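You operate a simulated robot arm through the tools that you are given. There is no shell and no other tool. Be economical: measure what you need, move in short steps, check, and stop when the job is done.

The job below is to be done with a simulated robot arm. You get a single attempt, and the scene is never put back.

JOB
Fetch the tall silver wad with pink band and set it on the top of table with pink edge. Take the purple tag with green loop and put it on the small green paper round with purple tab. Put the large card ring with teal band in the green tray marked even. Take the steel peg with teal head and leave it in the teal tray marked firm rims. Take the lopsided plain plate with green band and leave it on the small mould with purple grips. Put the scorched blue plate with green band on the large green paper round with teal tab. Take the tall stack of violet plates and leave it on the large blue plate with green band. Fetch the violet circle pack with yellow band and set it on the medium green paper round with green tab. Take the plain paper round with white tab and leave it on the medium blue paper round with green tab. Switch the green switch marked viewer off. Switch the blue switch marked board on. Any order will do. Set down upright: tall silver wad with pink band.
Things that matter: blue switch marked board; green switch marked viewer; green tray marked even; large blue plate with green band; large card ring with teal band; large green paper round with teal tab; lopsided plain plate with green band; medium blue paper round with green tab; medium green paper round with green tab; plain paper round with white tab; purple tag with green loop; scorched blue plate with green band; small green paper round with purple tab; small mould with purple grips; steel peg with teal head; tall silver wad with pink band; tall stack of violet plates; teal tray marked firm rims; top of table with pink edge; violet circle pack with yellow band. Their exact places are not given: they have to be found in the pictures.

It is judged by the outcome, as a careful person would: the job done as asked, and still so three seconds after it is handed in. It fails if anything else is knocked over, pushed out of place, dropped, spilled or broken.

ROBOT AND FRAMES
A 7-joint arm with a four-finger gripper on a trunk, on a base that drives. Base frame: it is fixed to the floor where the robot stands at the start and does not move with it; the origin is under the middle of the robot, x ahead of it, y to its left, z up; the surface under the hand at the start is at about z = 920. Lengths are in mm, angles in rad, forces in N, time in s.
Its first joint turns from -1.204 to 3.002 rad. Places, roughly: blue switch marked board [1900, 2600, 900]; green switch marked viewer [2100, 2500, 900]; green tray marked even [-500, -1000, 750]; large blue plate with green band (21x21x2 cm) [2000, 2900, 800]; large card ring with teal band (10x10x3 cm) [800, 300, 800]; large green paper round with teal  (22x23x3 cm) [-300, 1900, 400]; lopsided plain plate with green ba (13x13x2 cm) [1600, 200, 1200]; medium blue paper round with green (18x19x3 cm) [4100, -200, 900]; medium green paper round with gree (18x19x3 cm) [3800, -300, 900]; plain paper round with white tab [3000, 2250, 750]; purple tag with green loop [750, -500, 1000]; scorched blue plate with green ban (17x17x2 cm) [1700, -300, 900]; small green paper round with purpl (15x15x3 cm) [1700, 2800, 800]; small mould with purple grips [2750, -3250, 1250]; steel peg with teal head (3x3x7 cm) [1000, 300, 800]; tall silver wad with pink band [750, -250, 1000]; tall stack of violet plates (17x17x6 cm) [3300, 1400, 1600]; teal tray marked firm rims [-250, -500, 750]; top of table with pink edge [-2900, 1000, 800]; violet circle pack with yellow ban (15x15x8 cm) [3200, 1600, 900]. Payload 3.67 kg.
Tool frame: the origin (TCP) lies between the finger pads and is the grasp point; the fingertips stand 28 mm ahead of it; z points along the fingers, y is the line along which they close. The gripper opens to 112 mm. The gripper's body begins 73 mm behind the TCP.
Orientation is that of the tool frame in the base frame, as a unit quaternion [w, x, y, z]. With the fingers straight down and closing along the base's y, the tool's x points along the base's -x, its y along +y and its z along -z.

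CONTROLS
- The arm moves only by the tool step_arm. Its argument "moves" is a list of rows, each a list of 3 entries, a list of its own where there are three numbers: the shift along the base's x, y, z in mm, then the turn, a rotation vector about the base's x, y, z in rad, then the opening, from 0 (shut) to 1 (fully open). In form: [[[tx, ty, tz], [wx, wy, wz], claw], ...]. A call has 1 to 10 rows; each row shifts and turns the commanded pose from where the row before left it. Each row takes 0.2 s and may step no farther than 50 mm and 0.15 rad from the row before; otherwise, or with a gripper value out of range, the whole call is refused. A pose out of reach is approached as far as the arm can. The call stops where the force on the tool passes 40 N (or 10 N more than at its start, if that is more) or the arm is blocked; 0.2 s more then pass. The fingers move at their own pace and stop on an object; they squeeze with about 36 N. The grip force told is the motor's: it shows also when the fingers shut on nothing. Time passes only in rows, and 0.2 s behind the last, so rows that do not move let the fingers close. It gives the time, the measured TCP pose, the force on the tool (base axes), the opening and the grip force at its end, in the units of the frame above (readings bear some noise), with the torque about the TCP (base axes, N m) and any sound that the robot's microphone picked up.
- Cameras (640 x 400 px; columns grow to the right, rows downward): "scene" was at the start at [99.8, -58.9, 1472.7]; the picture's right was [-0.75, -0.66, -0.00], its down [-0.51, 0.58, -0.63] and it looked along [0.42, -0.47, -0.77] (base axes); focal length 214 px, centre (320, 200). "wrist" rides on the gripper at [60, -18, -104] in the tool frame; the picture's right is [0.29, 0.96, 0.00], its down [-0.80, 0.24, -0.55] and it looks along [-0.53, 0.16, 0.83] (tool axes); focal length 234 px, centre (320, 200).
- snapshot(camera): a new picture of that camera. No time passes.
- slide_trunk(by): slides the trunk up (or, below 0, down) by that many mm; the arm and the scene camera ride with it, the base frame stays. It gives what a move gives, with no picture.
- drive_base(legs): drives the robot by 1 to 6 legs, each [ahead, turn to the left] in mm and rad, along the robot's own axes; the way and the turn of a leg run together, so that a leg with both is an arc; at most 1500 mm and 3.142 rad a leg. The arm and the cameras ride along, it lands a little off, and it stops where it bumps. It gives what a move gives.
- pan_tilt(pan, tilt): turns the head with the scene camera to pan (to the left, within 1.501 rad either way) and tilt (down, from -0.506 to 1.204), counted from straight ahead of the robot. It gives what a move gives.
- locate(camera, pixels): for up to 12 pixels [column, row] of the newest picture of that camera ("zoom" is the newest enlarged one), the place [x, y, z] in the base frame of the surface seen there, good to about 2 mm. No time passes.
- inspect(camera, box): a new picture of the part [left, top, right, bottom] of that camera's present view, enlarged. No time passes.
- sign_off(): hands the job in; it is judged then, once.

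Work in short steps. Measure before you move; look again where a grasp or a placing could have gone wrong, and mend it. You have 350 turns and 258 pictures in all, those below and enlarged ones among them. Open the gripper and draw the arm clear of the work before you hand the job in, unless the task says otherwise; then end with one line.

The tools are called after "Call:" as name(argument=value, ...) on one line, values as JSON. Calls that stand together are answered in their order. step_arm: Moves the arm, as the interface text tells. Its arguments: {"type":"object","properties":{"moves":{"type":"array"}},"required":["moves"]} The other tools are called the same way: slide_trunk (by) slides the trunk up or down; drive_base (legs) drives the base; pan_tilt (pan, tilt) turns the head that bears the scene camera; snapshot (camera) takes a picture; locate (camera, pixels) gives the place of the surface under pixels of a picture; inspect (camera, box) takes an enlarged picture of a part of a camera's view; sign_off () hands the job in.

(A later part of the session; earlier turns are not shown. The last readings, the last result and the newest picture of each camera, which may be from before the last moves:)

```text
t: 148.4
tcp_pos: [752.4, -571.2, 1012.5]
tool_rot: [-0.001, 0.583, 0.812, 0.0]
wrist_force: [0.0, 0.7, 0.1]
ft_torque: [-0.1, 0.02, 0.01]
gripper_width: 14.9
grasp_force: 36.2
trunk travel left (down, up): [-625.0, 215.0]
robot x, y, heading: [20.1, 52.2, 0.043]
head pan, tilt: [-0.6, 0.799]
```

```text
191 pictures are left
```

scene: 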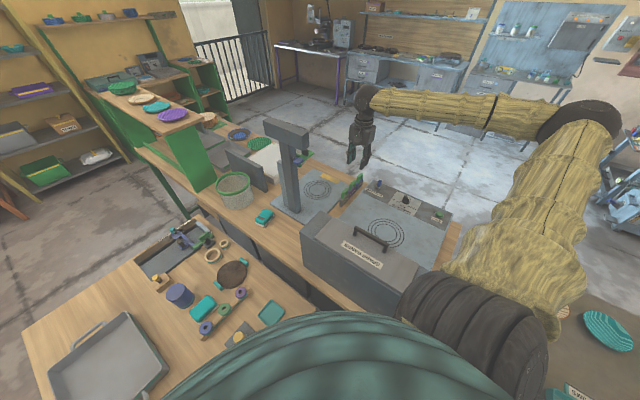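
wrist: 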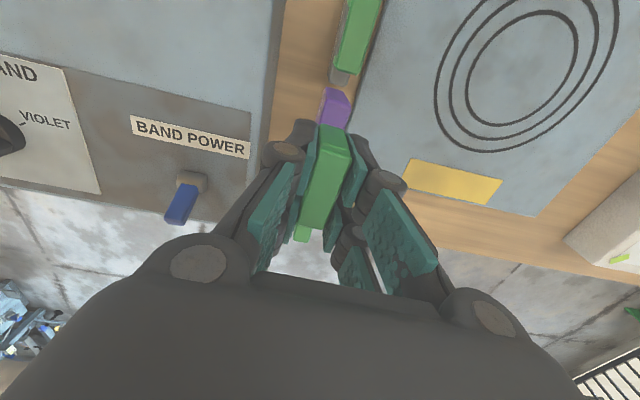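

Tag held. Raise the trunk, then reverse the path over the box.

Call:
slide_trunk(by=200)

Call:
step_arm(moves=[[[-35, 15, 15], [0, 0, 0], 0], [[-35, 18, 15], [0, 0, 0], 0], [[-35, 18, 15], [0, 0, 0], 0], [[-35, 20, 15], [0, 0, 0], 0], [[-35, 20, 12], [0, 0, 0], 0], [[-35, 20, 10], [0, 0, 0], 0], [[-35, 20, 0], [0, 0, 0], 0], [[-25, 20, 0], [0, 0, 0], 0]])

Call:
step_arm(moves=[[[3, 40, 0], [0, 0, 0.15], 0], [[3, 40, 0], [0, 0, 0.15], 0], [[3, 40, 0], [0, 0, 0.15], 0], [[3, 40, 0], [0, 0, 0.15], 0], [[3, 40, 0], [0, 0, 0.15], 0], [[3, 40, 0], [0, 0, 0.15], 0], [[3, 40, 0], [0, 0, 0.15], 0], [[3, 40, 0], [0, 0, 0.15], 0], [[3, 40, 0], [0, 0, 0.15], 0], [[3, 40, 0], [0, 0, 0.15], 0]])

Call:
step_arm(moves=[[[10, 25, -10], [0, 0, 0.15], 0], [[10, 25, -10], [0, 0, 0.15], 0], [[10, 25, -10], [0, 0, 0.15], 0], [[10, 25, -10], [0, 0, 0.15], 0], [[10, 25, -10], [0, 0, 0.15], 0], [[10, 25, -10], [0, 0, 0.15], 0], [[10, 25, -10], [0, 0, 0.15], 0], [[10, 25, -10], [0, 0, 0.15], 0]])

```text
t: 150.5
tcp_pos: [753.2, -575.4, 1210.6]
tool_rot: [-0.002, 0.583, 0.812, 0.001]
wrist_force: [0.3, -0.2, -0.8]
ft_torque: [0.05, -0.01, 0.0]
gripper_width: 15.3
grasp_force: 36.2
trunk travel left (down, up): [-825.0, 15.0]
robot x, y, heading: [23.3, 53.6, 0.044]
head pan, tilt: [-0.6, 0.799]
```

```text
t: 152.3
tcp_pos: [477.9, -422.3, 1293.4]
tool_rot: [0.001, 0.583, 0.812, 0.001]
wrist_force: [0.4, 0.0, 0.1]
ft_torque: [-0.02, 0.0, 0.02]
gripper_width: 14.8
grasp_force: 36.2
trunk travel left (down, up): [-825.0, 15.0]
robot x, y, heading: [23.2, 49.8, 0.041]
head pan, tilt: [-0.6, 0.799]
```

```text
t: 154.5
tcp_pos: [530.3, -31.4, 1274.2]
tool_rot: [0.0, -0.127, 0.992, -0.002]
wrist_force: [0.3, -0.2, -0.3]
ft_torque: [0.0, -0.06, -0.02]
gripper_width: 15.4
grasp_force: 36.9
out of reach, approached as far as the arm can: row 7, 8, 9
trunk travel left (down, up): [-825.0, 15.0]
robot x, y, heading: [21.7, 50.9, 0.041]
head pan, tilt: [-0.6, 0.799]
```

```text
t: 156.3
tcp_pos: [611.0, 171.0, 1193.4]
tool_rot: [-0.003, -0.665, 0.747, -0.001]
wrist_force: [-0.2, 0.1, -0.3]
ft_torque: [0.04, 0.01, -0.01]
gripper_width: 15.2
grasp_force: 36.2
trunk travel left (down, up): [-825.0, 15.0]
robot x, y, heading: [22.1, 51.4, 0.047]
head pan, tilt: [-0.6, 0.799]
```

Now drive around the left of the table toward the far-left bench with the paper rounds.

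Call:
drive_base(legs=[[-360, 0], [0, 1.33], [950, 0], [0, -0.88]])

Call:
pan_tilt(pan=0.0, tilt=0.45)

Call:
snapshot(camera="scene")

```text
t: 168.8
tcp_pos: [312.6, 1333.3, 1193.8]
tool_rot: [0.001, 0.815, -0.579, 0.0]
wrist_force: [-0.2, -0.5, -0.7]
ft_torque: [0.01, 0.02, -0.03]
gripper_width: 15.3
grasp_force: 35.8
trunk travel left (down, up): [-825.0, 15.0]
robot x, y, heading: [-164.2, 970.2, 0.5]
head pan, tilt: [-0.6, 0.799]
```

```text
t: 169.8
tcp_pos: [312.0, 1332.9, 1193.1]
tool_rot: [0.002, 0.816, -0.578, 0.001]
wrist_force: [0.8, -0.7, -0.5]
ft_torque: [0.0, 0.0, 0.03]
gripper_width: 15.1
grasp_force: 35.9
trunk travel left (down, up): [-825.0, 15.0]
robot x, y, heading: [-164.2, 969.2, 0.503]
head pan, tilt: [0.0, 0.45]
```

```text
190 pictures are left
```

scene: 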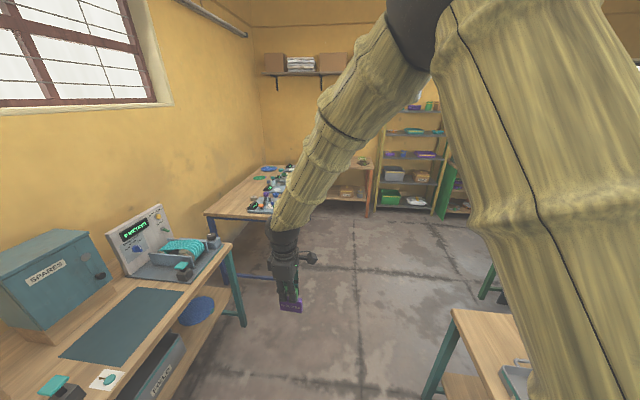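

Clear ahead; drive 1500 mm and look.

Call:
drive_base(legs=[[1500, -0.03]])

Call:
pan_tilt(pan=0.7, tilt=0.6)

Call:
snapshot(camera="scene")

```text
t: 177.2
tcp_pos: [1654.6, 1979.6, 1193.2]
tool_rot: [0.002, 0.799, -0.602, 0.001]
wrist_force: [0.0, -0.3, -1.0]
ft_torque: [0.0, 0.02, -0.01]
gripper_width: 15.0
grasp_force: 35.8
trunk travel left (down, up): [-825.0, 15.0]
robot x, y, heading: [1157.8, 1641.1, 0.443]
head pan, tilt: [0.0, 0.45]
```

```text
t: 178.3
tcp_pos: [1654.6, 1979.5, 1193.2]
tool_rot: [0.001, 0.799, -0.602, 0.001]
wrist_force: [0.8, -1.4, -0.4]
ft_torque: [0.0, 0.0, 0.0]
gripper_width: 15.3
grasp_force: 35.9
trunk travel left (down, up): [-825.0, 15.0]
robot x, y, heading: [1157.5, 1641.8, 0.446]
head pan, tilt: [0.7, 0.6]
```

```text
189 pictures are left
```

scene: 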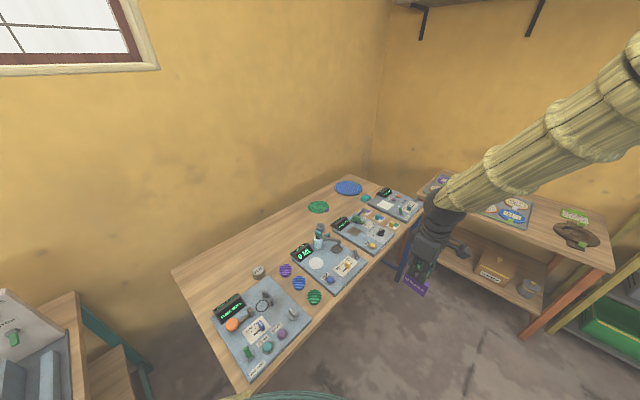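

Call:
inspect(camera="scene", box=[180, 165, 440, 390])

Call:
inspect(camera="scene", box=[290, 165, 440, 275])

Call:
locate(camera="zoom", pixels=[[120, 185], [245, 95], [410, 130], [280, 250], [480, 190], [320, 350], [130, 300], [250, 310]])

```text
1.78 times, centred on (310, 278) of scene
```

zoom: 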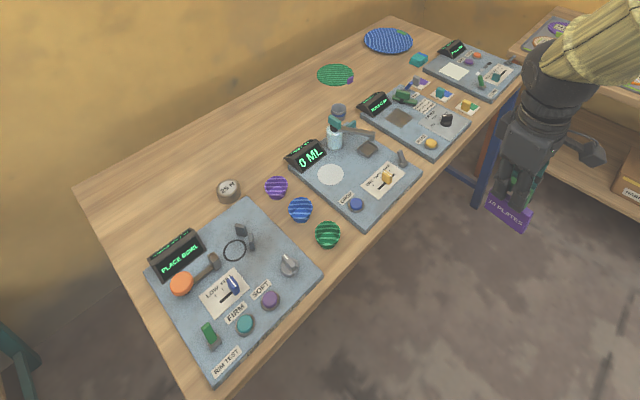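

```text
3.64 times, centred on (365, 220) of scene
```

zoom: 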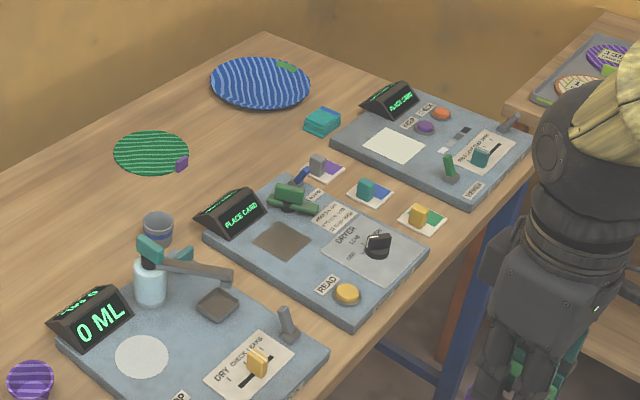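

```text
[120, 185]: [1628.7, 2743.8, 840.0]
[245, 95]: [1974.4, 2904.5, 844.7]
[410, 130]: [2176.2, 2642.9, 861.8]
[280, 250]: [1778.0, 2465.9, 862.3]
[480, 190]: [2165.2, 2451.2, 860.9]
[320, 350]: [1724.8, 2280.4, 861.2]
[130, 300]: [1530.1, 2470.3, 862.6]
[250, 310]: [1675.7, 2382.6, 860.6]
```

Small green round at zoom (150,152) ≈ (1660,2765). Move along the bench and turn to face it.

Call:
locate(camera="zoom", pixels=[[150, 152], [115, 152], [188, 150], [150, 132], [148, 173], [260, 82], [300, 180], [292, 195], [320, 205], [450, 168]])

Call:
drive_base(legs=[[0, -0.11], [760, 0], [0, 1.45]])

Call:
pan_tilt(pan=0.1, tilt=0.8)

Call:
snapshot(camera="scene")

```text
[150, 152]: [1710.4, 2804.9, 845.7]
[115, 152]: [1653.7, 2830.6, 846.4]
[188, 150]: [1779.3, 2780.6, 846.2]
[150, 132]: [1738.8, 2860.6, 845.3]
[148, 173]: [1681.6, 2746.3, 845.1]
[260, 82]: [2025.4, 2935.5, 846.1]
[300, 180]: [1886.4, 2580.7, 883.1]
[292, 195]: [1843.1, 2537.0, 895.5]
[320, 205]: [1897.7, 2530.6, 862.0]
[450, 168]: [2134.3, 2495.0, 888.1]
```

```text
t: 186.6
tcp_pos: [1666.8, 2454.8, 1194.9]
tool_rot: [0.0, 0.999, 0.032, 0.002]
wrist_force: [-0.5, 0.8, 0.2]
ft_torque: [-0.02, 0.0, 0.02]
gripper_width: 15.0
grasp_force: 36.4
trunk travel left (down, up): [-825.0, 15.0]
robot x, y, heading: [1893.0, 1896.5, 1.803]
head pan, tilt: [0.7, 0.6]
```

```text
t: 187.6
tcp_pos: [1667.8, 2455.2, 1192.6]
tool_rot: [-0.001, 0.999, 0.032, 0.002]
wrist_force: [-0.2, 0.9, -0.3]
ft_torque: [0.02, -0.03, -0.01]
gripper_width: 15.1
grasp_force: 36.5
trunk travel left (down, up): [-825.0, 15.0]
robot x, y, heading: [1887.8, 1894.7, 1.796]
head pan, tilt: [0.099, 0.799]
```

```text
186 pictures are left
```

scene: 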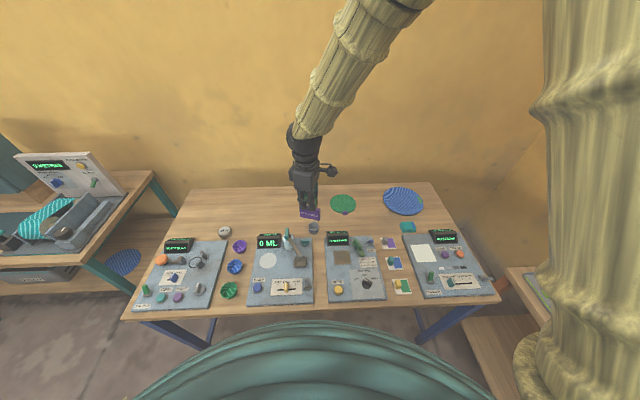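

Drive 150 mm closer.

Call:
drive_base(legs=[[150, 0]])

Call:
snapshot(camera="scene")

Call:
inspect(camera="scene", box=[320, 170, 500, 310])

```text
t: 188.9
tcp_pos: [1632.1, 2598.7, 1192.3]
tool_rot: [0.001, 0.999, 0.034, 0.003]
wrist_force: [0.5, 0.4, -0.4]
ft_torque: [-0.06, 0.01, 0.0]
gripper_width: 15.2
grasp_force: 35.6
trunk travel left (down, up): [-825.0, 15.0]
robot x, y, heading: [1858.6, 2038.7, 1.806]
head pan, tilt: [0.099, 0.799]
```

```text
185 pictures are left
```

scene: 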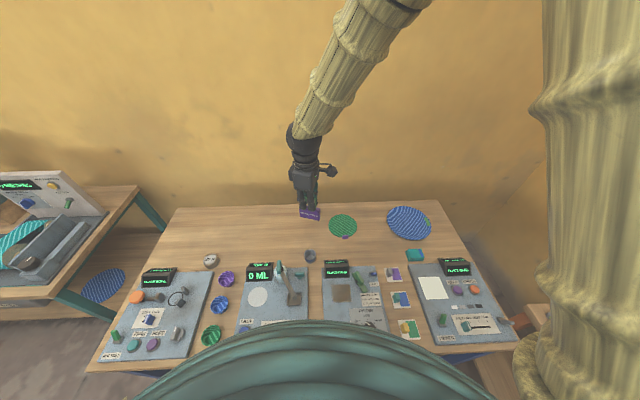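

```text
2.86 times, centred on (410, 240) of scene
```

zoom: 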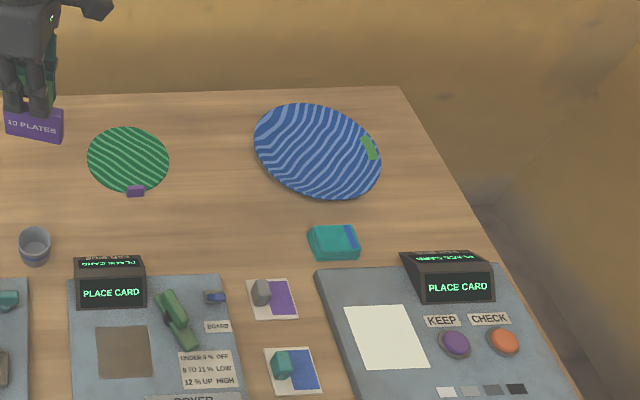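

Move above the round centre (1713,2805).

Call:
step_arm(moves=[[[16, 41, -20], [0, 0, 0], 0], [[16, 41, -20], [0, 0, 0], 0], [[16, 41, -20], [0, 0, 0], 0], [[16, 41, -20], [0, 0, 0], 0], [[17, 42, -20], [0, 0, 0], 0], [[0, 0, -45], [0, 0, 0], 0], [[0, 0, -45], [0, 0, 0], 0], [[0, 0, -40], [0, 0, 0], 0]])

Call:
inspect(camera="scene", box=[280, 170, 440, 270])

Call:
snapshot(camera="wrist")

```text
t: 190.7
tcp_pos: [1713.4, 2807.0, 962.0]
tool_rot: [0.0, 0.999, 0.035, 0.002]
wrist_force: [0.8, 1.2, -0.8]
ft_torque: [-0.03, -0.03, 0.0]
gripper_width: 15.2
grasp_force: 35.7
trunk travel left (down, up): [-825.0, 15.0]
robot x, y, heading: [1855.3, 2038.1, 1.802]
head pan, tilt: [0.099, 0.799]
```

```text
4.00 times, centred on (360, 220) of scene
```

zoom: 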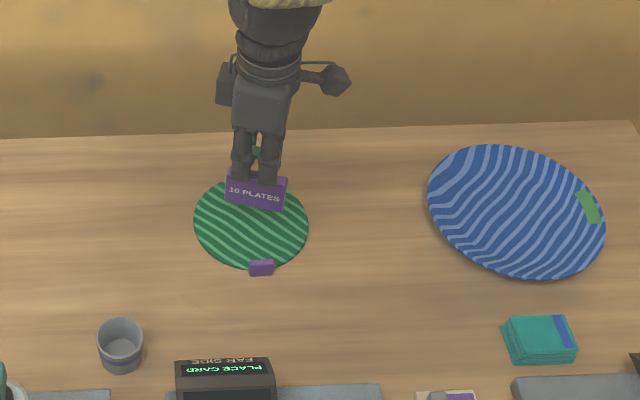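

```text
182 pictures are left
```

wrist: 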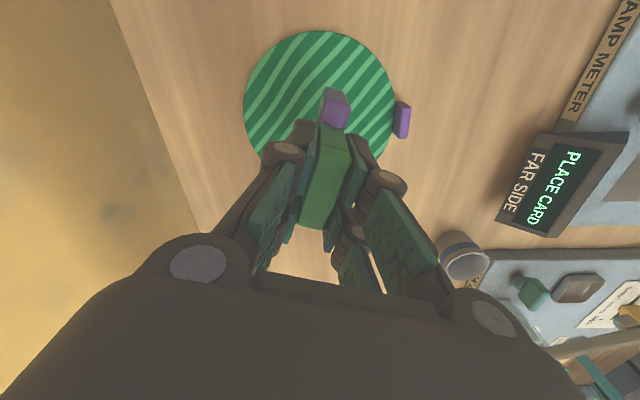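

Lower to contact.

Call:
step_arm(moves=[[[0, 0, -20], [0, 0, 0], 0], [[0, 0, -8], [0, 0, 0], 0], [[0, 0, -3], [0, 0, 0], 0]])

Call:
inspect(camera="scene", box=[300, 190, 380, 240])

```text
t: 191.5
tcp_pos: [1713.2, 2804.8, 931.9]
tool_rot: [0.001, 0.999, 0.034, 0.002]
wrist_force: [1.0, 0.2, -0.1]
ft_torque: [0.0, 0.02, 0.01]
gripper_width: 15.0
grasp_force: 35.6
trunk travel left (down, up): [-825.0, 15.0]
robot x, y, heading: [1856.0, 2038.0, 1.803]
head pan, tilt: [0.099, 0.799]
```

```text
8.00 times, centred on (340, 215) of scene
```

zoom: 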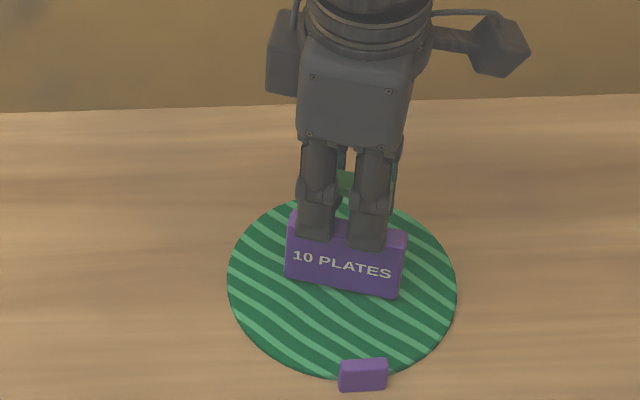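

Call:
step_arm(moves=[[[0, 0, -2], [0, 0, 0], 0], [[0, 0, -1.5], [0, 0, 0], 0]])

Call:
step_arm(moves=[[[0, 0, 0], [0, 0, 0], 0.4], [[0, 0, 0], [0, 0, 0], 0.4], [[0, 0, 30], [0, 0, 0], 0.4], [[0, 0, 50], [0, 0, 0], 0.4], [[0, 0, 50], [0, 0, 0], 0.4], [[0, 0, 50], [0, 0, 0], 0.4]])

Call:
inspect(camera="scene", box=[280, 190, 500, 330])

```text
t: 192.1
tcp_pos: [1714.0, 2805.2, 927.9]
tool_rot: [0.001, 0.999, 0.034, 0.002]
wrist_force: [-1.0, -0.6, -0.3]
ft_torque: [-0.02, -0.02, 0.03]
gripper_width: 15.3
grasp_force: 35.8
trunk travel left (down, up): [-825.0, 15.0]
robot x, y, heading: [1854.3, 2040.7, 1.803]
head pan, tilt: [0.099, 0.799]
```

```text
t: 193.5
tcp_pos: [1714.1, 2804.9, 1112.0]
tool_rot: [0.001, 0.999, 0.035, 0.001]
wrist_force: [0.2, 0.3, 0.2]
ft_torque: [0.02, 0.03, 0.01]
gripper_width: 44.9
grasp_force: 0.0
trunk travel left (down, up): [-825.0, 15.0]
robot x, y, heading: [1858.3, 2045.0, 1.799]
head pan, tilt: [0.099, 0.799]
```

```text
2.86 times, centred on (390, 260) of scene
```

zoom: 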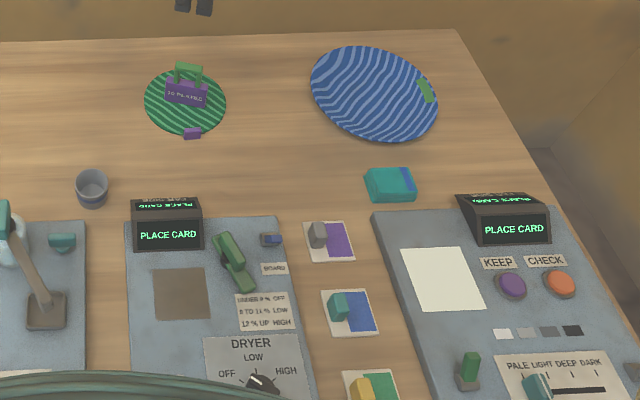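

Tag placed. Now examine the two switches closely.

Call:
inspect(camera="scene", box=[355, 260, 395, 285])

Call:
inspect(camera="scene", box=[415, 295, 475, 345])

Call:
inspect(camera="scene", box=[80, 250, 240, 370])

```text
16.00 times, centred on (375, 272) of scene
```

zoom: 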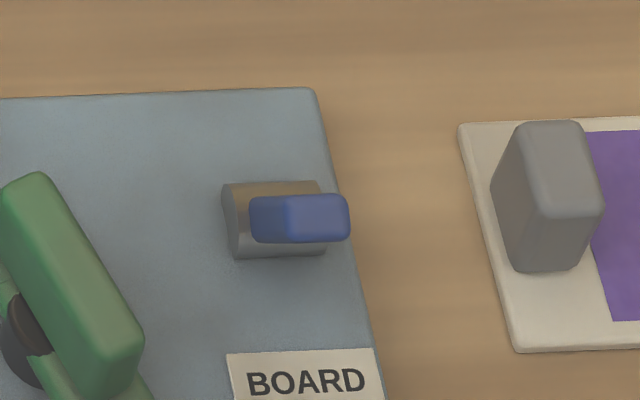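

```text
8.00 times, centred on (445, 320) of scene
```

zoom: 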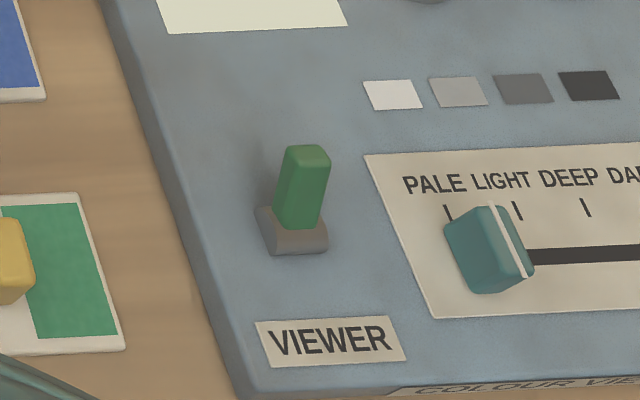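

```text
3.33 times, centred on (160, 310) of scene
```

zoom: 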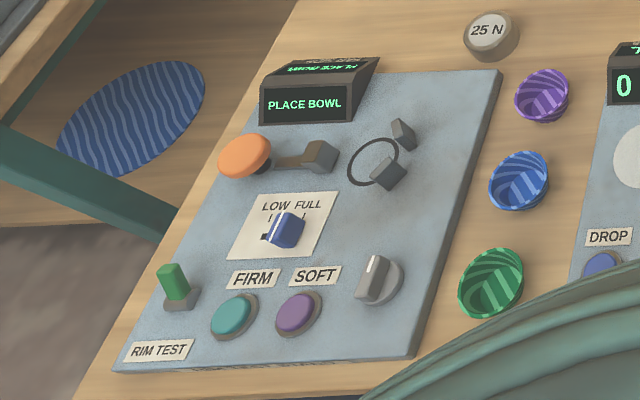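

Locate lever bases and tips.

Call:
locate(camera="zoom", pixels=[[172, 268], [178, 292], [185, 305], [165, 300], [195, 290]])

Call:
inspect(camera="scene", box=[415, 295, 475, 345])

Call:
locate(camera="zoom", pixels=[[307, 152], [295, 160], [302, 185], [298, 220], [292, 240], [262, 235], [325, 240], [310, 210], [285, 180], [330, 150]])

Call:
inspect(camera="scene", box=[355, 260, 395, 285])

Call:
locate(camera="zoom", pixels=[[240, 195], [240, 245], [260, 215], [275, 215], [310, 215], [340, 215], [300, 198], [300, 235], [320, 250], [230, 220], [345, 235]])

```text
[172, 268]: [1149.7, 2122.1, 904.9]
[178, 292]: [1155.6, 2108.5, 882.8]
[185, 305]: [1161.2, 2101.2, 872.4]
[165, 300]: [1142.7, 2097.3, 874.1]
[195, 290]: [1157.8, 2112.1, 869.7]
```

```text
8.00 times, centred on (445, 320) of scene
```

zoom: 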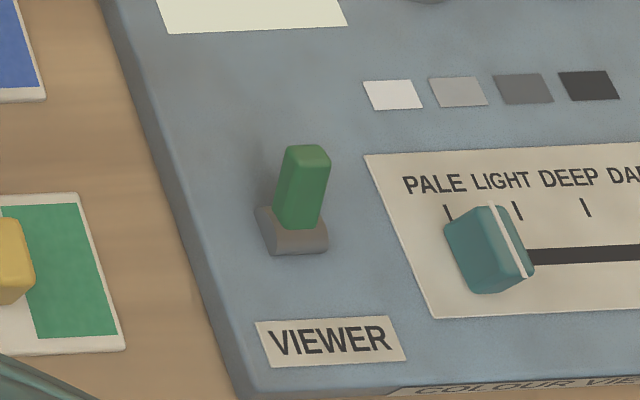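

```text
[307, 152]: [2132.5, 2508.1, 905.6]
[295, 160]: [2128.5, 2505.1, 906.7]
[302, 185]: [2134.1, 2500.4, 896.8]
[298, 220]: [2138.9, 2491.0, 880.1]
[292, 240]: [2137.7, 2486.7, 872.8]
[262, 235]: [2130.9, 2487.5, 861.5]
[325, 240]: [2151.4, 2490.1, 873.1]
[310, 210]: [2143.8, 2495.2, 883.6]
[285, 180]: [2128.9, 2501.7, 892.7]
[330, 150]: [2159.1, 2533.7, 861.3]
```

```text
16.00 times, centred on (375, 272) of scene
```

zoom: 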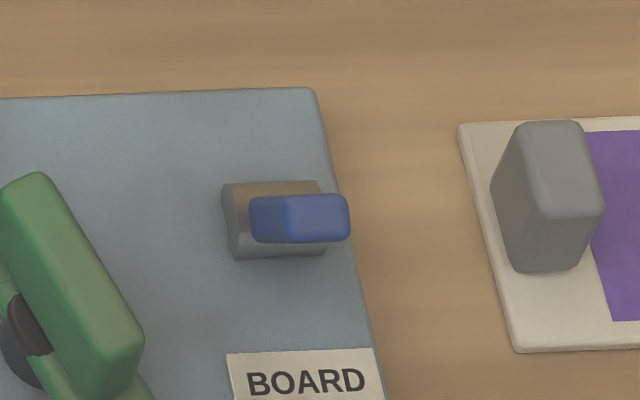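

```text
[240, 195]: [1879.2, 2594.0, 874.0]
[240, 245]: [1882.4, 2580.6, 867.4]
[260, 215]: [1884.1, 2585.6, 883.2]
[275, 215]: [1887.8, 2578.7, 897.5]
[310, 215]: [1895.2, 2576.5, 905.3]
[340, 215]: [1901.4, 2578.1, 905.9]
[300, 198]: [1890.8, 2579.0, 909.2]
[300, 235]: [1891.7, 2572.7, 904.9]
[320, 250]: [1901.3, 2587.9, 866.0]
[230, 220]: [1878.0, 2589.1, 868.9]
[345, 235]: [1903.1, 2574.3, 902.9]
```

Viewer lever leans away from the robot (display lit = on), board lever leans toward the robot (off). I'll push the viewer lever toward me and the board lever away. First go to the far side of the viewer lever with closed fingers.

Call:
step_arm(moves=[[[40.7, -26.7, -4], [0, 0, -0.131], 0], [[40.7, -26.7, -4], [0, 0, -0.131], 0], [[40.7, -26.7, -4], [0, 0, -0.131], 0], [[40.7, -26.7, -4], [0, 0, -0.131], 0], [[40.7, -26.7, -4], [0, 0, -0.131], 0], [[40.7, -26.7, -4], [0, 0, -0.131], 0], [[40.7, -26.7, -4], [0, 0, -0.131], 0], [[40.7, -26.7, -4], [0, 0, -0.131], 0], [[40.7, -26.7, -4], [0, 0, -0.131], 0], [[40.7, -26.7, -4], [0, 0, -0.131], 0]])

Call:
step_arm(moves=[[[0, 0, -40], [0, 0, 0], 0], [[0, 0, -40], [0, 0, 0], 0]])

Call:
snapshot(camera="wrist")

Call:
inspect(camera="scene", box=[390, 235, 500, 345])

```text
t: 195.7
tcp_pos: [2123.3, 2535.6, 1064.7]
tool_rot: [0.003, 0.813, -0.582, 0.0]
wrist_force: [1.1, -0.3, 0.1]
ft_torque: [-0.01, 0.05, -0.02]
gripper_width: 0.1
grasp_force: 36.2
trunk travel left (down, up): [-825.0, 15.0]
robot x, y, heading: [1855.9, 2040.2, 1.801]
head pan, tilt: [0.099, 0.799]
```

```text
t: 196.3
tcp_pos: [2121.1, 2538.4, 986.4]
tool_rot: [0.003, 0.813, -0.582, 0.002]
wrist_force: [-0.5, -0.7, -0.1]
ft_torque: [-0.01, 0.02, 0.0]
gripper_width: 0.2
grasp_force: 35.5
trunk travel left (down, up): [-825.0, 15.0]
robot x, y, heading: [1855.1, 2042.1, 1.804]
head pan, tilt: [0.099, 0.799]
```

```text
174 pictures are left
```

wrist: 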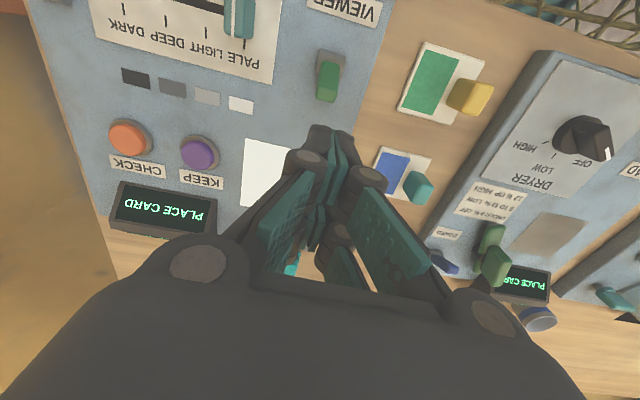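

```text
3.64 times, centred on (445, 290) of scene
```

zoom: 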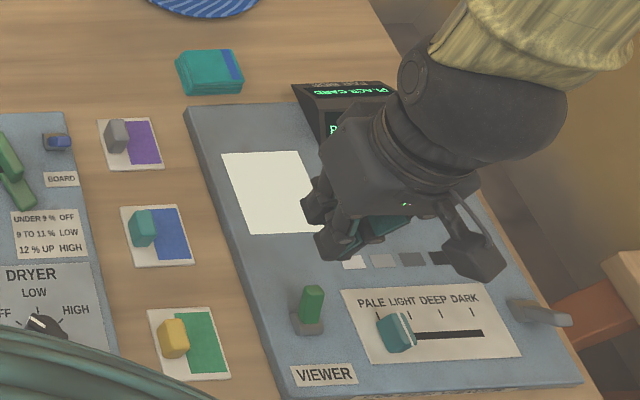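

Lower behind the lever to fingertip z≈890, and push toward me.

Call:
step_arm(moves=[[[0, 0, -40], [0, 0, 0], 0], [[0, 0, -29], [0, 0, 0], 0], [[4.5, -13.3, 0], [0, 0, 0], 0], [[4.5, -13.3, 0], [0, 0, 0], 0], [[4.5, -13.3, 0], [0, 0, 0], 0], [[4.5, -13.3, 0], [0, 0, 0], 0]])

Call:
inspect(camera="scene", box=[390, 235, 500, 345])

```text
t: 197.6
tcp_pos: [2128.1, 2507.7, 920.1]
tool_rot: [-0.004, 0.816, -0.578, -0.004]
wrist_force: [-8.4, 7.9, 1.2]
ft_torque: [0.16, 0.14, -0.03]
gripper_width: 0.1
grasp_force: 35.6
trunk travel left (down, up): [-825.0, 15.0]
robot x, y, heading: [1855.4, 2044.3, 1.803]
head pan, tilt: [0.099, 0.799]
heard: click
stopped in row 6: the force on the tool passed its limit at 50 N (the readings are from after the stop); the commanded pose is now the measured one
```

```text
3.64 times, centred on (445, 290) of scene
```

zoom: 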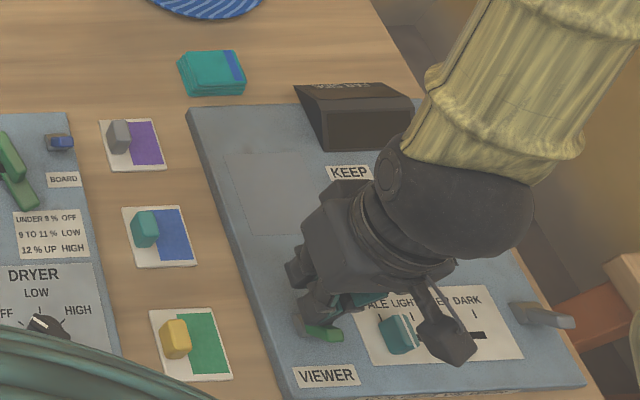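

Click; the viewer display went dark. Now move to the near side of the blue board lever.

Call:
step_arm(moves=[[[-3, 9, 0], [0, 0, 0], 0], [[0, 0, 40], [0, 0, 0], 0], [[0, 0, 50], [0, 0, 0], 0], [[-44, 6, 0], [0, 0, 0], 0], [[-44, 6, 0], [0, 0, 0], 0], [[-44, 6, 0], [0, 0, 0], 0], [[-44, 6, 0], [0, 0, 0], 0], [[-44, 6.3, 0], [0, 0, 0], 0], [[0, 0, -30], [0, 0, 0], 0]])

Call:
inspect(camera="scene", box=[330, 235, 440, 300])

Call:
snapshot(camera="wrist")

```text
t: 199.6
tcp_pos: [1909.3, 2547.9, 977.3]
tool_rot: [-0.002, 0.815, -0.58, -0.004]
wrist_force: [0.7, 0.1, 0.7]
ft_torque: [-0.02, 0.01, 0.02]
gripper_width: 0.2
grasp_force: 35.5
trunk travel left (down, up): [-825.0, 15.0]
robot x, y, heading: [1855.6, 2040.6, 1.808]
head pan, tilt: [0.099, 0.799]
```

```text
5.82 times, centred on (385, 268) of scene
```

zoom: 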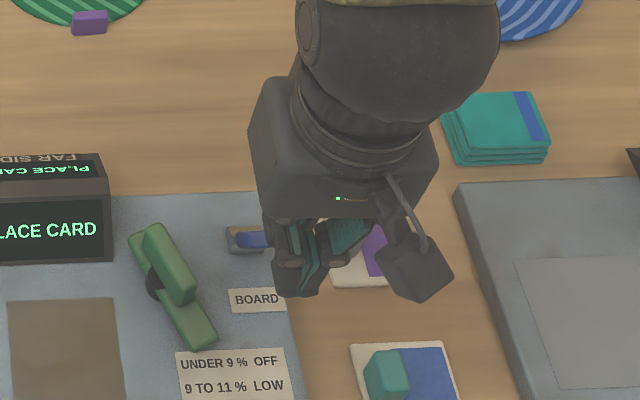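

```text
170 pictures are left
```

wrist: 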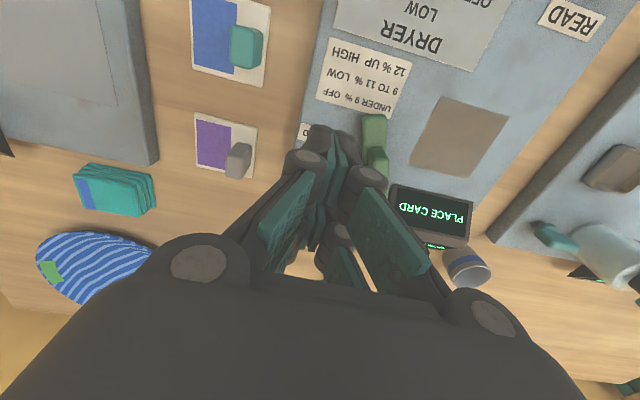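

Lower and push away.

Call:
step_arm(moves=[[[-4, 0, -30], [0, 0, 0], 0], [[0, 0, -28], [0, 0, 0], 0], [[-4.5, 13.3, 0], [0, 0, 0], 0], [[-4.5, 13.3, 0], [0, 0, 0], 0], [[-4.5, 13.3, 0], [0, 0, 0], 0], [[-4.5, 13.3, 0], [0, 0, 0], 0]])

Call:
inspect(camera="scene", box=[330, 235, 440, 300])

```text
t: 200.9
tcp_pos: [1892.4, 2577.8, 920.5]
tool_rot: [0.003, 0.815, -0.579, 0.005]
wrist_force: [5.9, -22.0, 25.8]
ft_torque: [0.08, 0.02, 0.03]
gripper_width: 0.0
grasp_force: 35.1
trunk travel left (down, up): [-825.0, 15.0]
robot x, y, heading: [1856.3, 2042.8, 1.802]
head pan, tilt: [0.099, 0.799]
heard: click
stopped in row 6: the force on the tool passed its limit at 49 N (the readings are from after the stop); the commanded pose is now the measured one
```

```text
5.82 times, centred on (385, 268) of scene
```

zoom: 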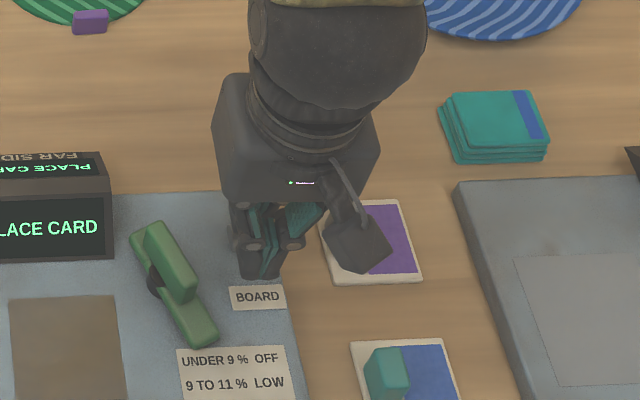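

Click heard. Back off, rise, and verify the lever.

Call:
step_arm(moves=[[[3, -10, 0], [0, 0, 0], 0], [[0, 0, 45], [0, 0, 0], 0], [[0, 0, 49], [0, 0, 0], 0], [[10, -30, 30], [0, 0, 0], 0], [[15, -40, 20], [0, 0, 0], 0], [[15, -40, 20], [0, 0, 0], 0]])

Call:
inspect(camera="scene", box=[330, 235, 490, 345])

```text
t: 202.3
tcp_pos: [1915.1, 2503.7, 1069.2]
tool_rot: [0.002, 0.815, -0.58, 0.005]
wrist_force: [0.7, -0.5, -0.5]
ft_torque: [-0.02, -0.01, -0.05]
gripper_width: 0.1
grasp_force: 35.7
out of reach, approached as far as the arm can: row 6
trunk travel left (down, up): [-825.0, 15.0]
robot x, y, heading: [1859.9, 2039.0, 1.803]
head pan, tilt: [0.099, 0.799]
```

```text
3.64 times, centred on (410, 290) of scene
```

zoom: 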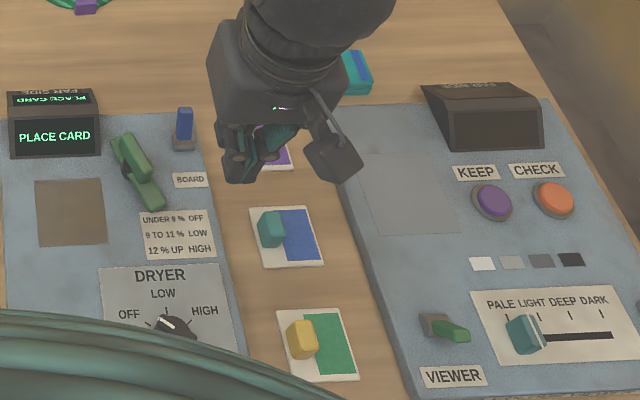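

Both switches done. Back off, turn right to face the back wall and inspect the shelves there.

Call:
drive_base(legs=[[-250, 0], [0, -1.47], [200, 0]])

Call:
pan_tilt(pan=0.0, tilt=0.4)

Call:
snapshot(camera="scene")

```text
t: 208.8
tcp_pos: [2567.0, 1867.5, 1069.7]
tool_rot: [-0.004, -0.229, 0.973, -0.002]
wrist_force: [1.1, 0.3, 0.5]
ft_torque: [0.0, 0.01, 0.01]
gripper_width: 0.0
grasp_force: 35.4
trunk travel left (down, up): [-825.0, 15.0]
robot x, y, heading: [2099.2, 1866.6, 0.36]
head pan, tilt: [0.099, 0.799]
```

```text
t: 209.7
tcp_pos: [2566.7, 1866.6, 1070.6]
tool_rot: [-0.003, -0.231, 0.973, -0.003]
wrist_force: [0.5, -1.1, -0.8]
ft_torque: [-0.01, -0.01, -0.01]
gripper_width: 0.0
grasp_force: 35.5
trunk travel left (down, up): [-825.0, 15.0]
robot x, y, heading: [2099.3, 1866.7, 0.36]
head pan, tilt: [0.0, 0.4]
```

```text
167 pictures are left
```

scene: 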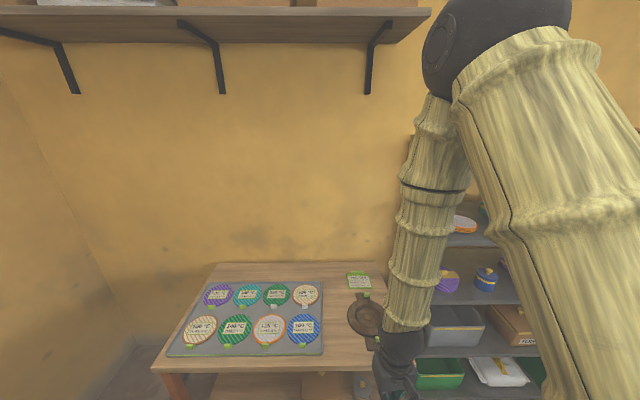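

Zoom on the paper rounds board.

Call:
inspect(camera="scene", box=[150, 260, 390, 370])

Call:
inspect(camera="scene", box=[240, 275, 330, 355])

```text
2.67 times, centred on (270, 315) of scene
```

zoom: 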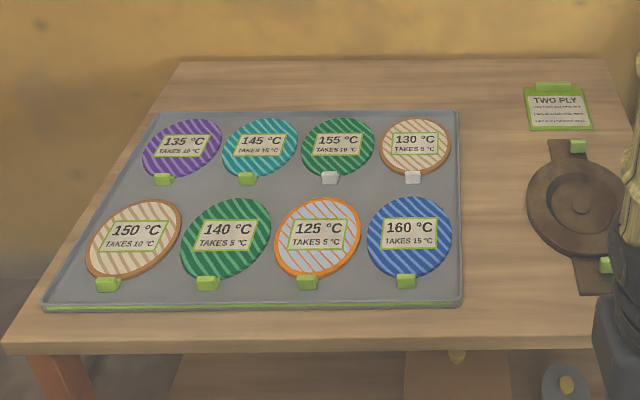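

```text
5.00 times, centred on (285, 315) of scene
```

zoom: 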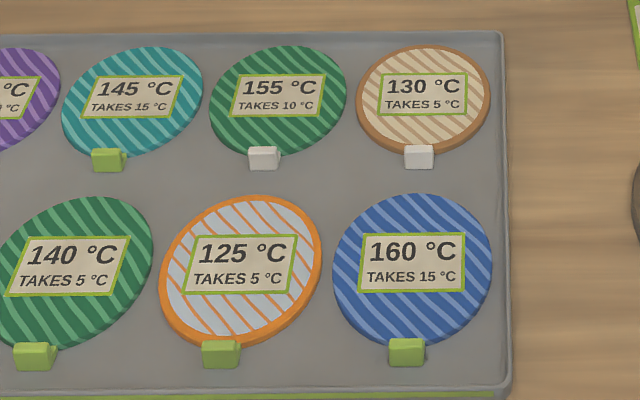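

Locate the plain round with white tab.

Call:
locate(camera="zoom", pixels=[[420, 157], [420, 148], [420, 165], [408, 156], [432, 156], [423, 60], [423, 97], [360, 97], [488, 97], [423, 48], [475, 20], [490, 150]])

```text
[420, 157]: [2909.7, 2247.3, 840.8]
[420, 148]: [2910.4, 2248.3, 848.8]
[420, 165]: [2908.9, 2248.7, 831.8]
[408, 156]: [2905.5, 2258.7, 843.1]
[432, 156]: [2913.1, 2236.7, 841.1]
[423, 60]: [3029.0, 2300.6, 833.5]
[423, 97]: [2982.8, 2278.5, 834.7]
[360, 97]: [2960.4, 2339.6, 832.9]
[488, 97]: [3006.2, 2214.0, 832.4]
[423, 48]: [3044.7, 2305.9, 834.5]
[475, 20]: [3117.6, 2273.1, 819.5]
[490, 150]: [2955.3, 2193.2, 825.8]
```

Look to the right for the rack, after swinging the arm leftwards a bit.

Call:
step_arm(moves=[[[-20, 45, 10], [0, 0, 0.1], 0.3], [[-20, 45, 10], [0, 0, 0.1], 0.3], [[-20, 45, 0], [0, 0, 0.1], 0.3], [[-20, 45, 0], [0, 0, 0.1], 0.3], [[-20, 45, 0], [0, 0, 0.1], 0.3]])

Call:
pan_tilt(pan=-0.9, tilt=0.35)

Call:
snapshot(camera="scene")

```text
refused: row 1 steps farther than a row can; nothing moved
```

```text
t: 210.9
tcp_pos: [2568.2, 1865.9, 1070.2]
tool_rot: [-0.004, -0.231, 0.973, -0.002]
wrist_force: [1.0, 1.0, 0.1]
ft_torque: [0.01, 0.01, 0.01]
gripper_width: 0.1
grasp_force: 35.7
trunk travel left (down, up): [-825.0, 15.0]
robot x, y, heading: [2099.7, 1867.3, 0.359]
head pan, tilt: [-0.901, 0.351]
```

```text
164 pictures are left
```

scene: 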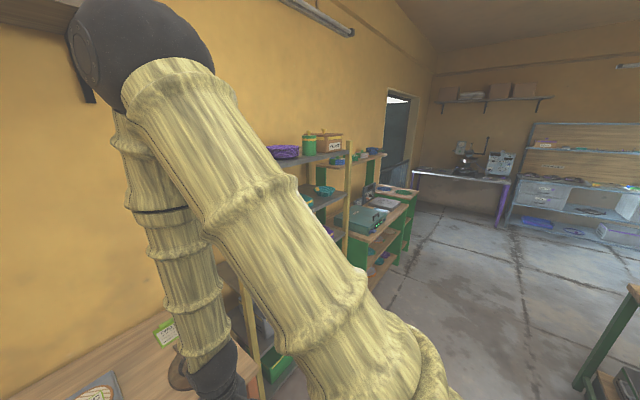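

The rack is to the right with the stack on top. Drive over to face it.

Call:
drive_base(legs=[[0, -1.27], [760, 0], [0, 1.24]])

Call:
pan_tilt(pan=0.1, tilt=0.2)

Call:
snapshot(camera="scene")

```text
t: 221.3
tcp_pos: [3042.0, 1283.7, 1070.0]
tool_rot: [-0.004, -0.243, 0.97, -0.003]
wrist_force: [0.7, 0.6, 0.3]
ft_torque: [0.02, 0.01, 0.0]
gripper_width: 0.0
grasp_force: 35.8
trunk travel left (down, up): [-825.0, 15.0]
robot x, y, heading: [2576.3, 1266.0, 0.388]
head pan, tilt: [-0.901, 0.351]
```

```text
t: 222.6
tcp_pos: [3042.0, 1282.2, 1071.9]
tool_rot: [-0.004, -0.243, 0.97, -0.001]
wrist_force: [-0.3, -0.1, 0.4]
ft_torque: [0.01, 0.01, 0.0]
gripper_width: 0.0
grasp_force: 35.7
trunk travel left (down, up): [-825.0, 15.0]
robot x, y, heading: [2575.7, 1273.5, 0.387]
head pan, tilt: [0.099, 0.201]
```

```text
163 pictures are left
```

scene: 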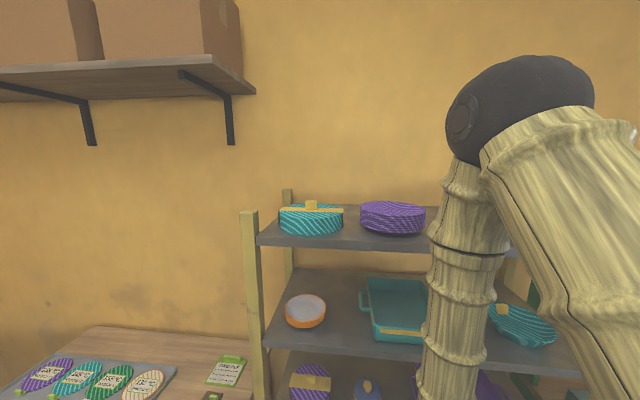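

Call:
inspect(camera="scene", box=[250, 180, 450, 305])

Call:
locate(camera="zoom", pixels=[[355, 115], [400, 115], [450, 80], [450, 130], [450, 165], [555, 115], [490, 72], [300, 120], [450, 200], [555, 80], [355, 90], [200, 185]])

Call:
snapshot(camera="wrist")

```text
3.20 times, centred on (350, 242) of scene
```

zoom: 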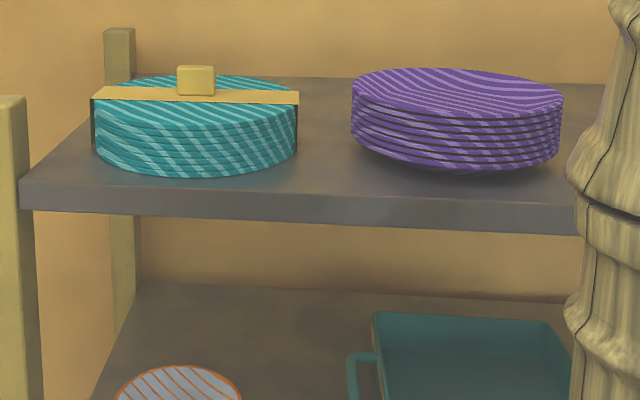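

```text
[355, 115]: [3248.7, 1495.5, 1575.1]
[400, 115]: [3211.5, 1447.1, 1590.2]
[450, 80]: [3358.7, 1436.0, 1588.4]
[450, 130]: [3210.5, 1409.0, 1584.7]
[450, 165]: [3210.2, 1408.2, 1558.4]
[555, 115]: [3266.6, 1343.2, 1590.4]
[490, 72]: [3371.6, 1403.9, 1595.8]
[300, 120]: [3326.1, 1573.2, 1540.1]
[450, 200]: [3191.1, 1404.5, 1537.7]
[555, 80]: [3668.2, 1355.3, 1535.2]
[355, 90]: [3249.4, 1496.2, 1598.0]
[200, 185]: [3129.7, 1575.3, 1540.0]
```

```text
161 pictures are left
```

wrist: 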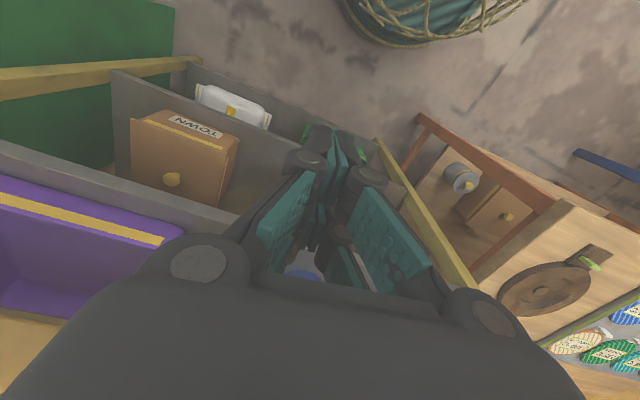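

Stack: rim front at (3210,1408), rim underside z≈1558 above shelf 1540, top ≈1597. I plan a horizontal grasp (fingers above and below the rim). Raise and rotate the tool stepwise.

Call:
slide_trunk(by=15)

Call:
step_arm(moves=[[[-10, 0, 40], [0.1021, -0.0505, -0.0806], 0.8], [[-10, 0, 40], [0.1021, -0.0505, -0.0806], 0.8], [[0, 0, 40], [0.1021, -0.0505, -0.0806], 0.8], [[0, 0, 40], [0.1021, -0.0505, -0.0806], 0.8], [[0, 0, 40], [0.1021, -0.0505, -0.0806], 0.8], [[0, 0, 40], [0.1021, -0.0505, -0.0806], 0.8], [[0, 0, 40], [0.1021, -0.0505, -0.0806], 0.8]])

```text
t: 223.2
tcp_pos: [3043.1, 1282.6, 1085.0]
tool_rot: [-0.004, -0.243, 0.97, -0.002]
wrist_force: [0.5, -0.3, -0.1]
ft_torque: [0.01, 0.01, -0.03]
gripper_width: 0.1
grasp_force: 35.9
trunk travel left (down, up): [-840.0, 0.0]
robot x, y, heading: [2574.3, 1270.1, 0.383]
head pan, tilt: [0.099, 0.201]
```

```text
t: 224.8
tcp_pos: [3158.3, 1350.1, 1365.5]
tool_rot: [0.244, 0.047, 0.923, 0.294]
wrist_force: [1.1, -1.5, 0.7]
ft_torque: [0.05, 0.03, 0.01]
gripper_width: 89.8
grasp_force: 0.1
out of reach, approached as far as the arm can: row 1, 2, 3, 4, 5, 6, 7
trunk travel left (down, up): [-840.0, 0.0]
robot x, y, heading: [2573.4, 1269.1, 0.387]
head pan, tilt: [0.099, 0.201]
```

The arm drifted outward; check with pictures before continuing.

Call:
snapshot(camera="wrist")

Call:
snapshot(camera="scene")

```text
160 pictures are left
```

wrist: 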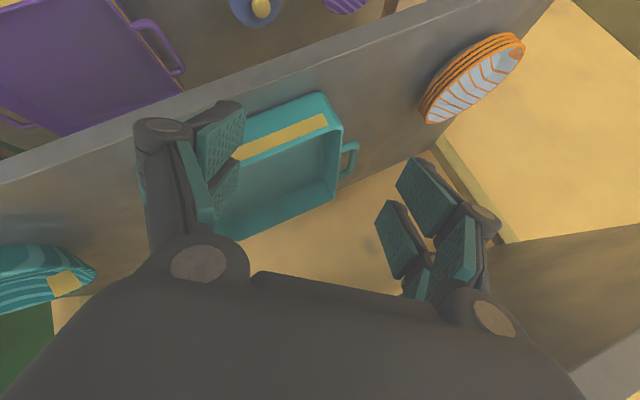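

```text
159 pictures are left
```

scene: 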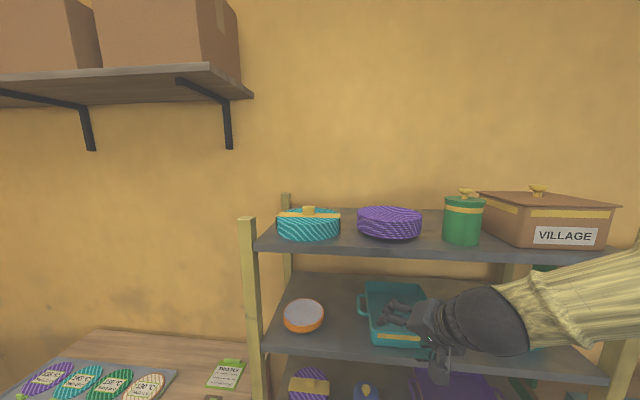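

The hand is close to the rack; back the base off 220 mm to give the arm room, then continue the rotation.

Call:
drive_base(legs=[[-220, 0]])

Call:
step_arm(moves=[[[0, 0, 0], [0.1021, -0.0505, -0.0806], 0.8], [[0, 0, 20], [0.1021, -0.0505, -0.0806], 0.8], [[0, 0, 30], [0.1021, -0.0505, -0.0806], 0.8], [[0, 0, 30], [0.1021, -0.0505, -0.0806], 0.8]])

```text
t: 226.5
tcp_pos: [2951.3, 1273.6, 1366.5]
tool_rot: [0.243, 0.046, 0.924, 0.291]
wrist_force: [0.1, 0.0, 0.0]
ft_torque: [0.02, 0.0, -0.01]
gripper_width: 89.7
grasp_force: 0.1
trunk travel left (down, up): [-840.0, 0.0]
robot x, y, heading: [2373.7, 1186.7, 0.394]
head pan, tilt: [0.099, 0.201]
```

```text
t: 227.5
tcp_pos: [2996.3, 1298.0, 1462.3]
tool_rot: [0.361, 0.213, 0.798, 0.433]
wrist_force: [0.5, -0.3, 0.2]
ft_torque: [0.01, 0.02, 0.05]
gripper_width: 89.8
grasp_force: 0.1
out of reach, approached as far as the arm can: row 1, 2, 3, 4
trunk travel left (down, up): [-840.0, 0.0]
robot x, y, heading: [2371.3, 1184.9, 0.386]
head pan, tilt: [0.099, 0.201]
```

Finish the rotation while moving to a pre-approach point in front of the stack.

Call:
step_arm(moves=[[[20, 12, 23], [0.111, -0.027, -0.073], 0.6], [[20, 12, 23], [0.111, -0.027, -0.073], 0.6], [[20, 12, 23], [0.111, -0.027, -0.073], 0.6], [[20, 12, 23], [0.111, -0.027, -0.073], 0.6], [[20, 12, 23], [0.111, -0.027, -0.073], 0.6]])

Call:
snapshot(camera="wrist")

Call:
snapshot(camera="scene")

```text
t: 228.7
tcp_pos: [3097.1, 1359.4, 1576.4]
tool_rot: [0.413, 0.413, 0.573, 0.575]
wrist_force: [0.4, 0.1, 0.2]
ft_torque: [0.01, -0.03, -0.02]
gripper_width: 67.1
grasp_force: 0.0
trunk travel left (down, up): [-840.0, 0.0]
robot x, y, heading: [2370.0, 1186.6, 0.39]
head pan, tilt: [0.099, 0.201]
```

```text
158 pictures are left
```

wrist: 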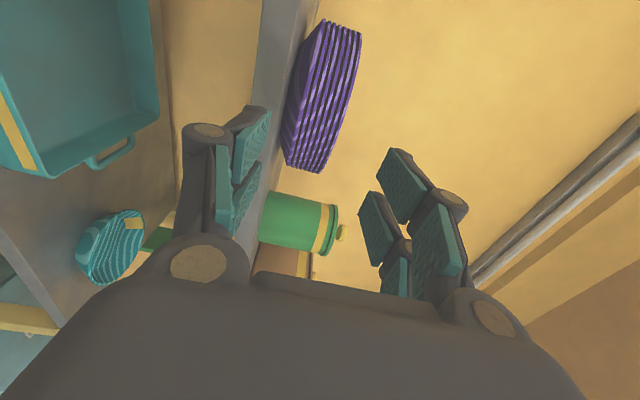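

```text
157 pictures are left
```

scene: 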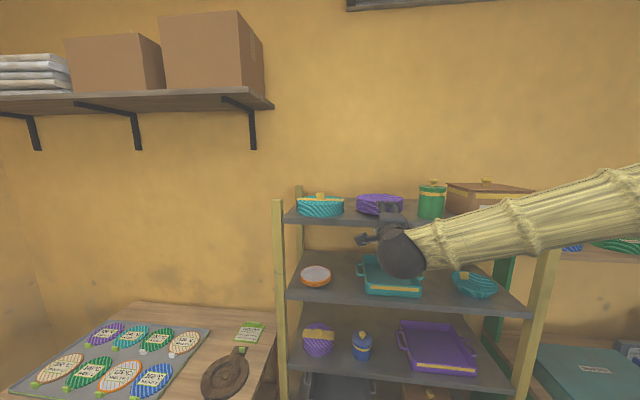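

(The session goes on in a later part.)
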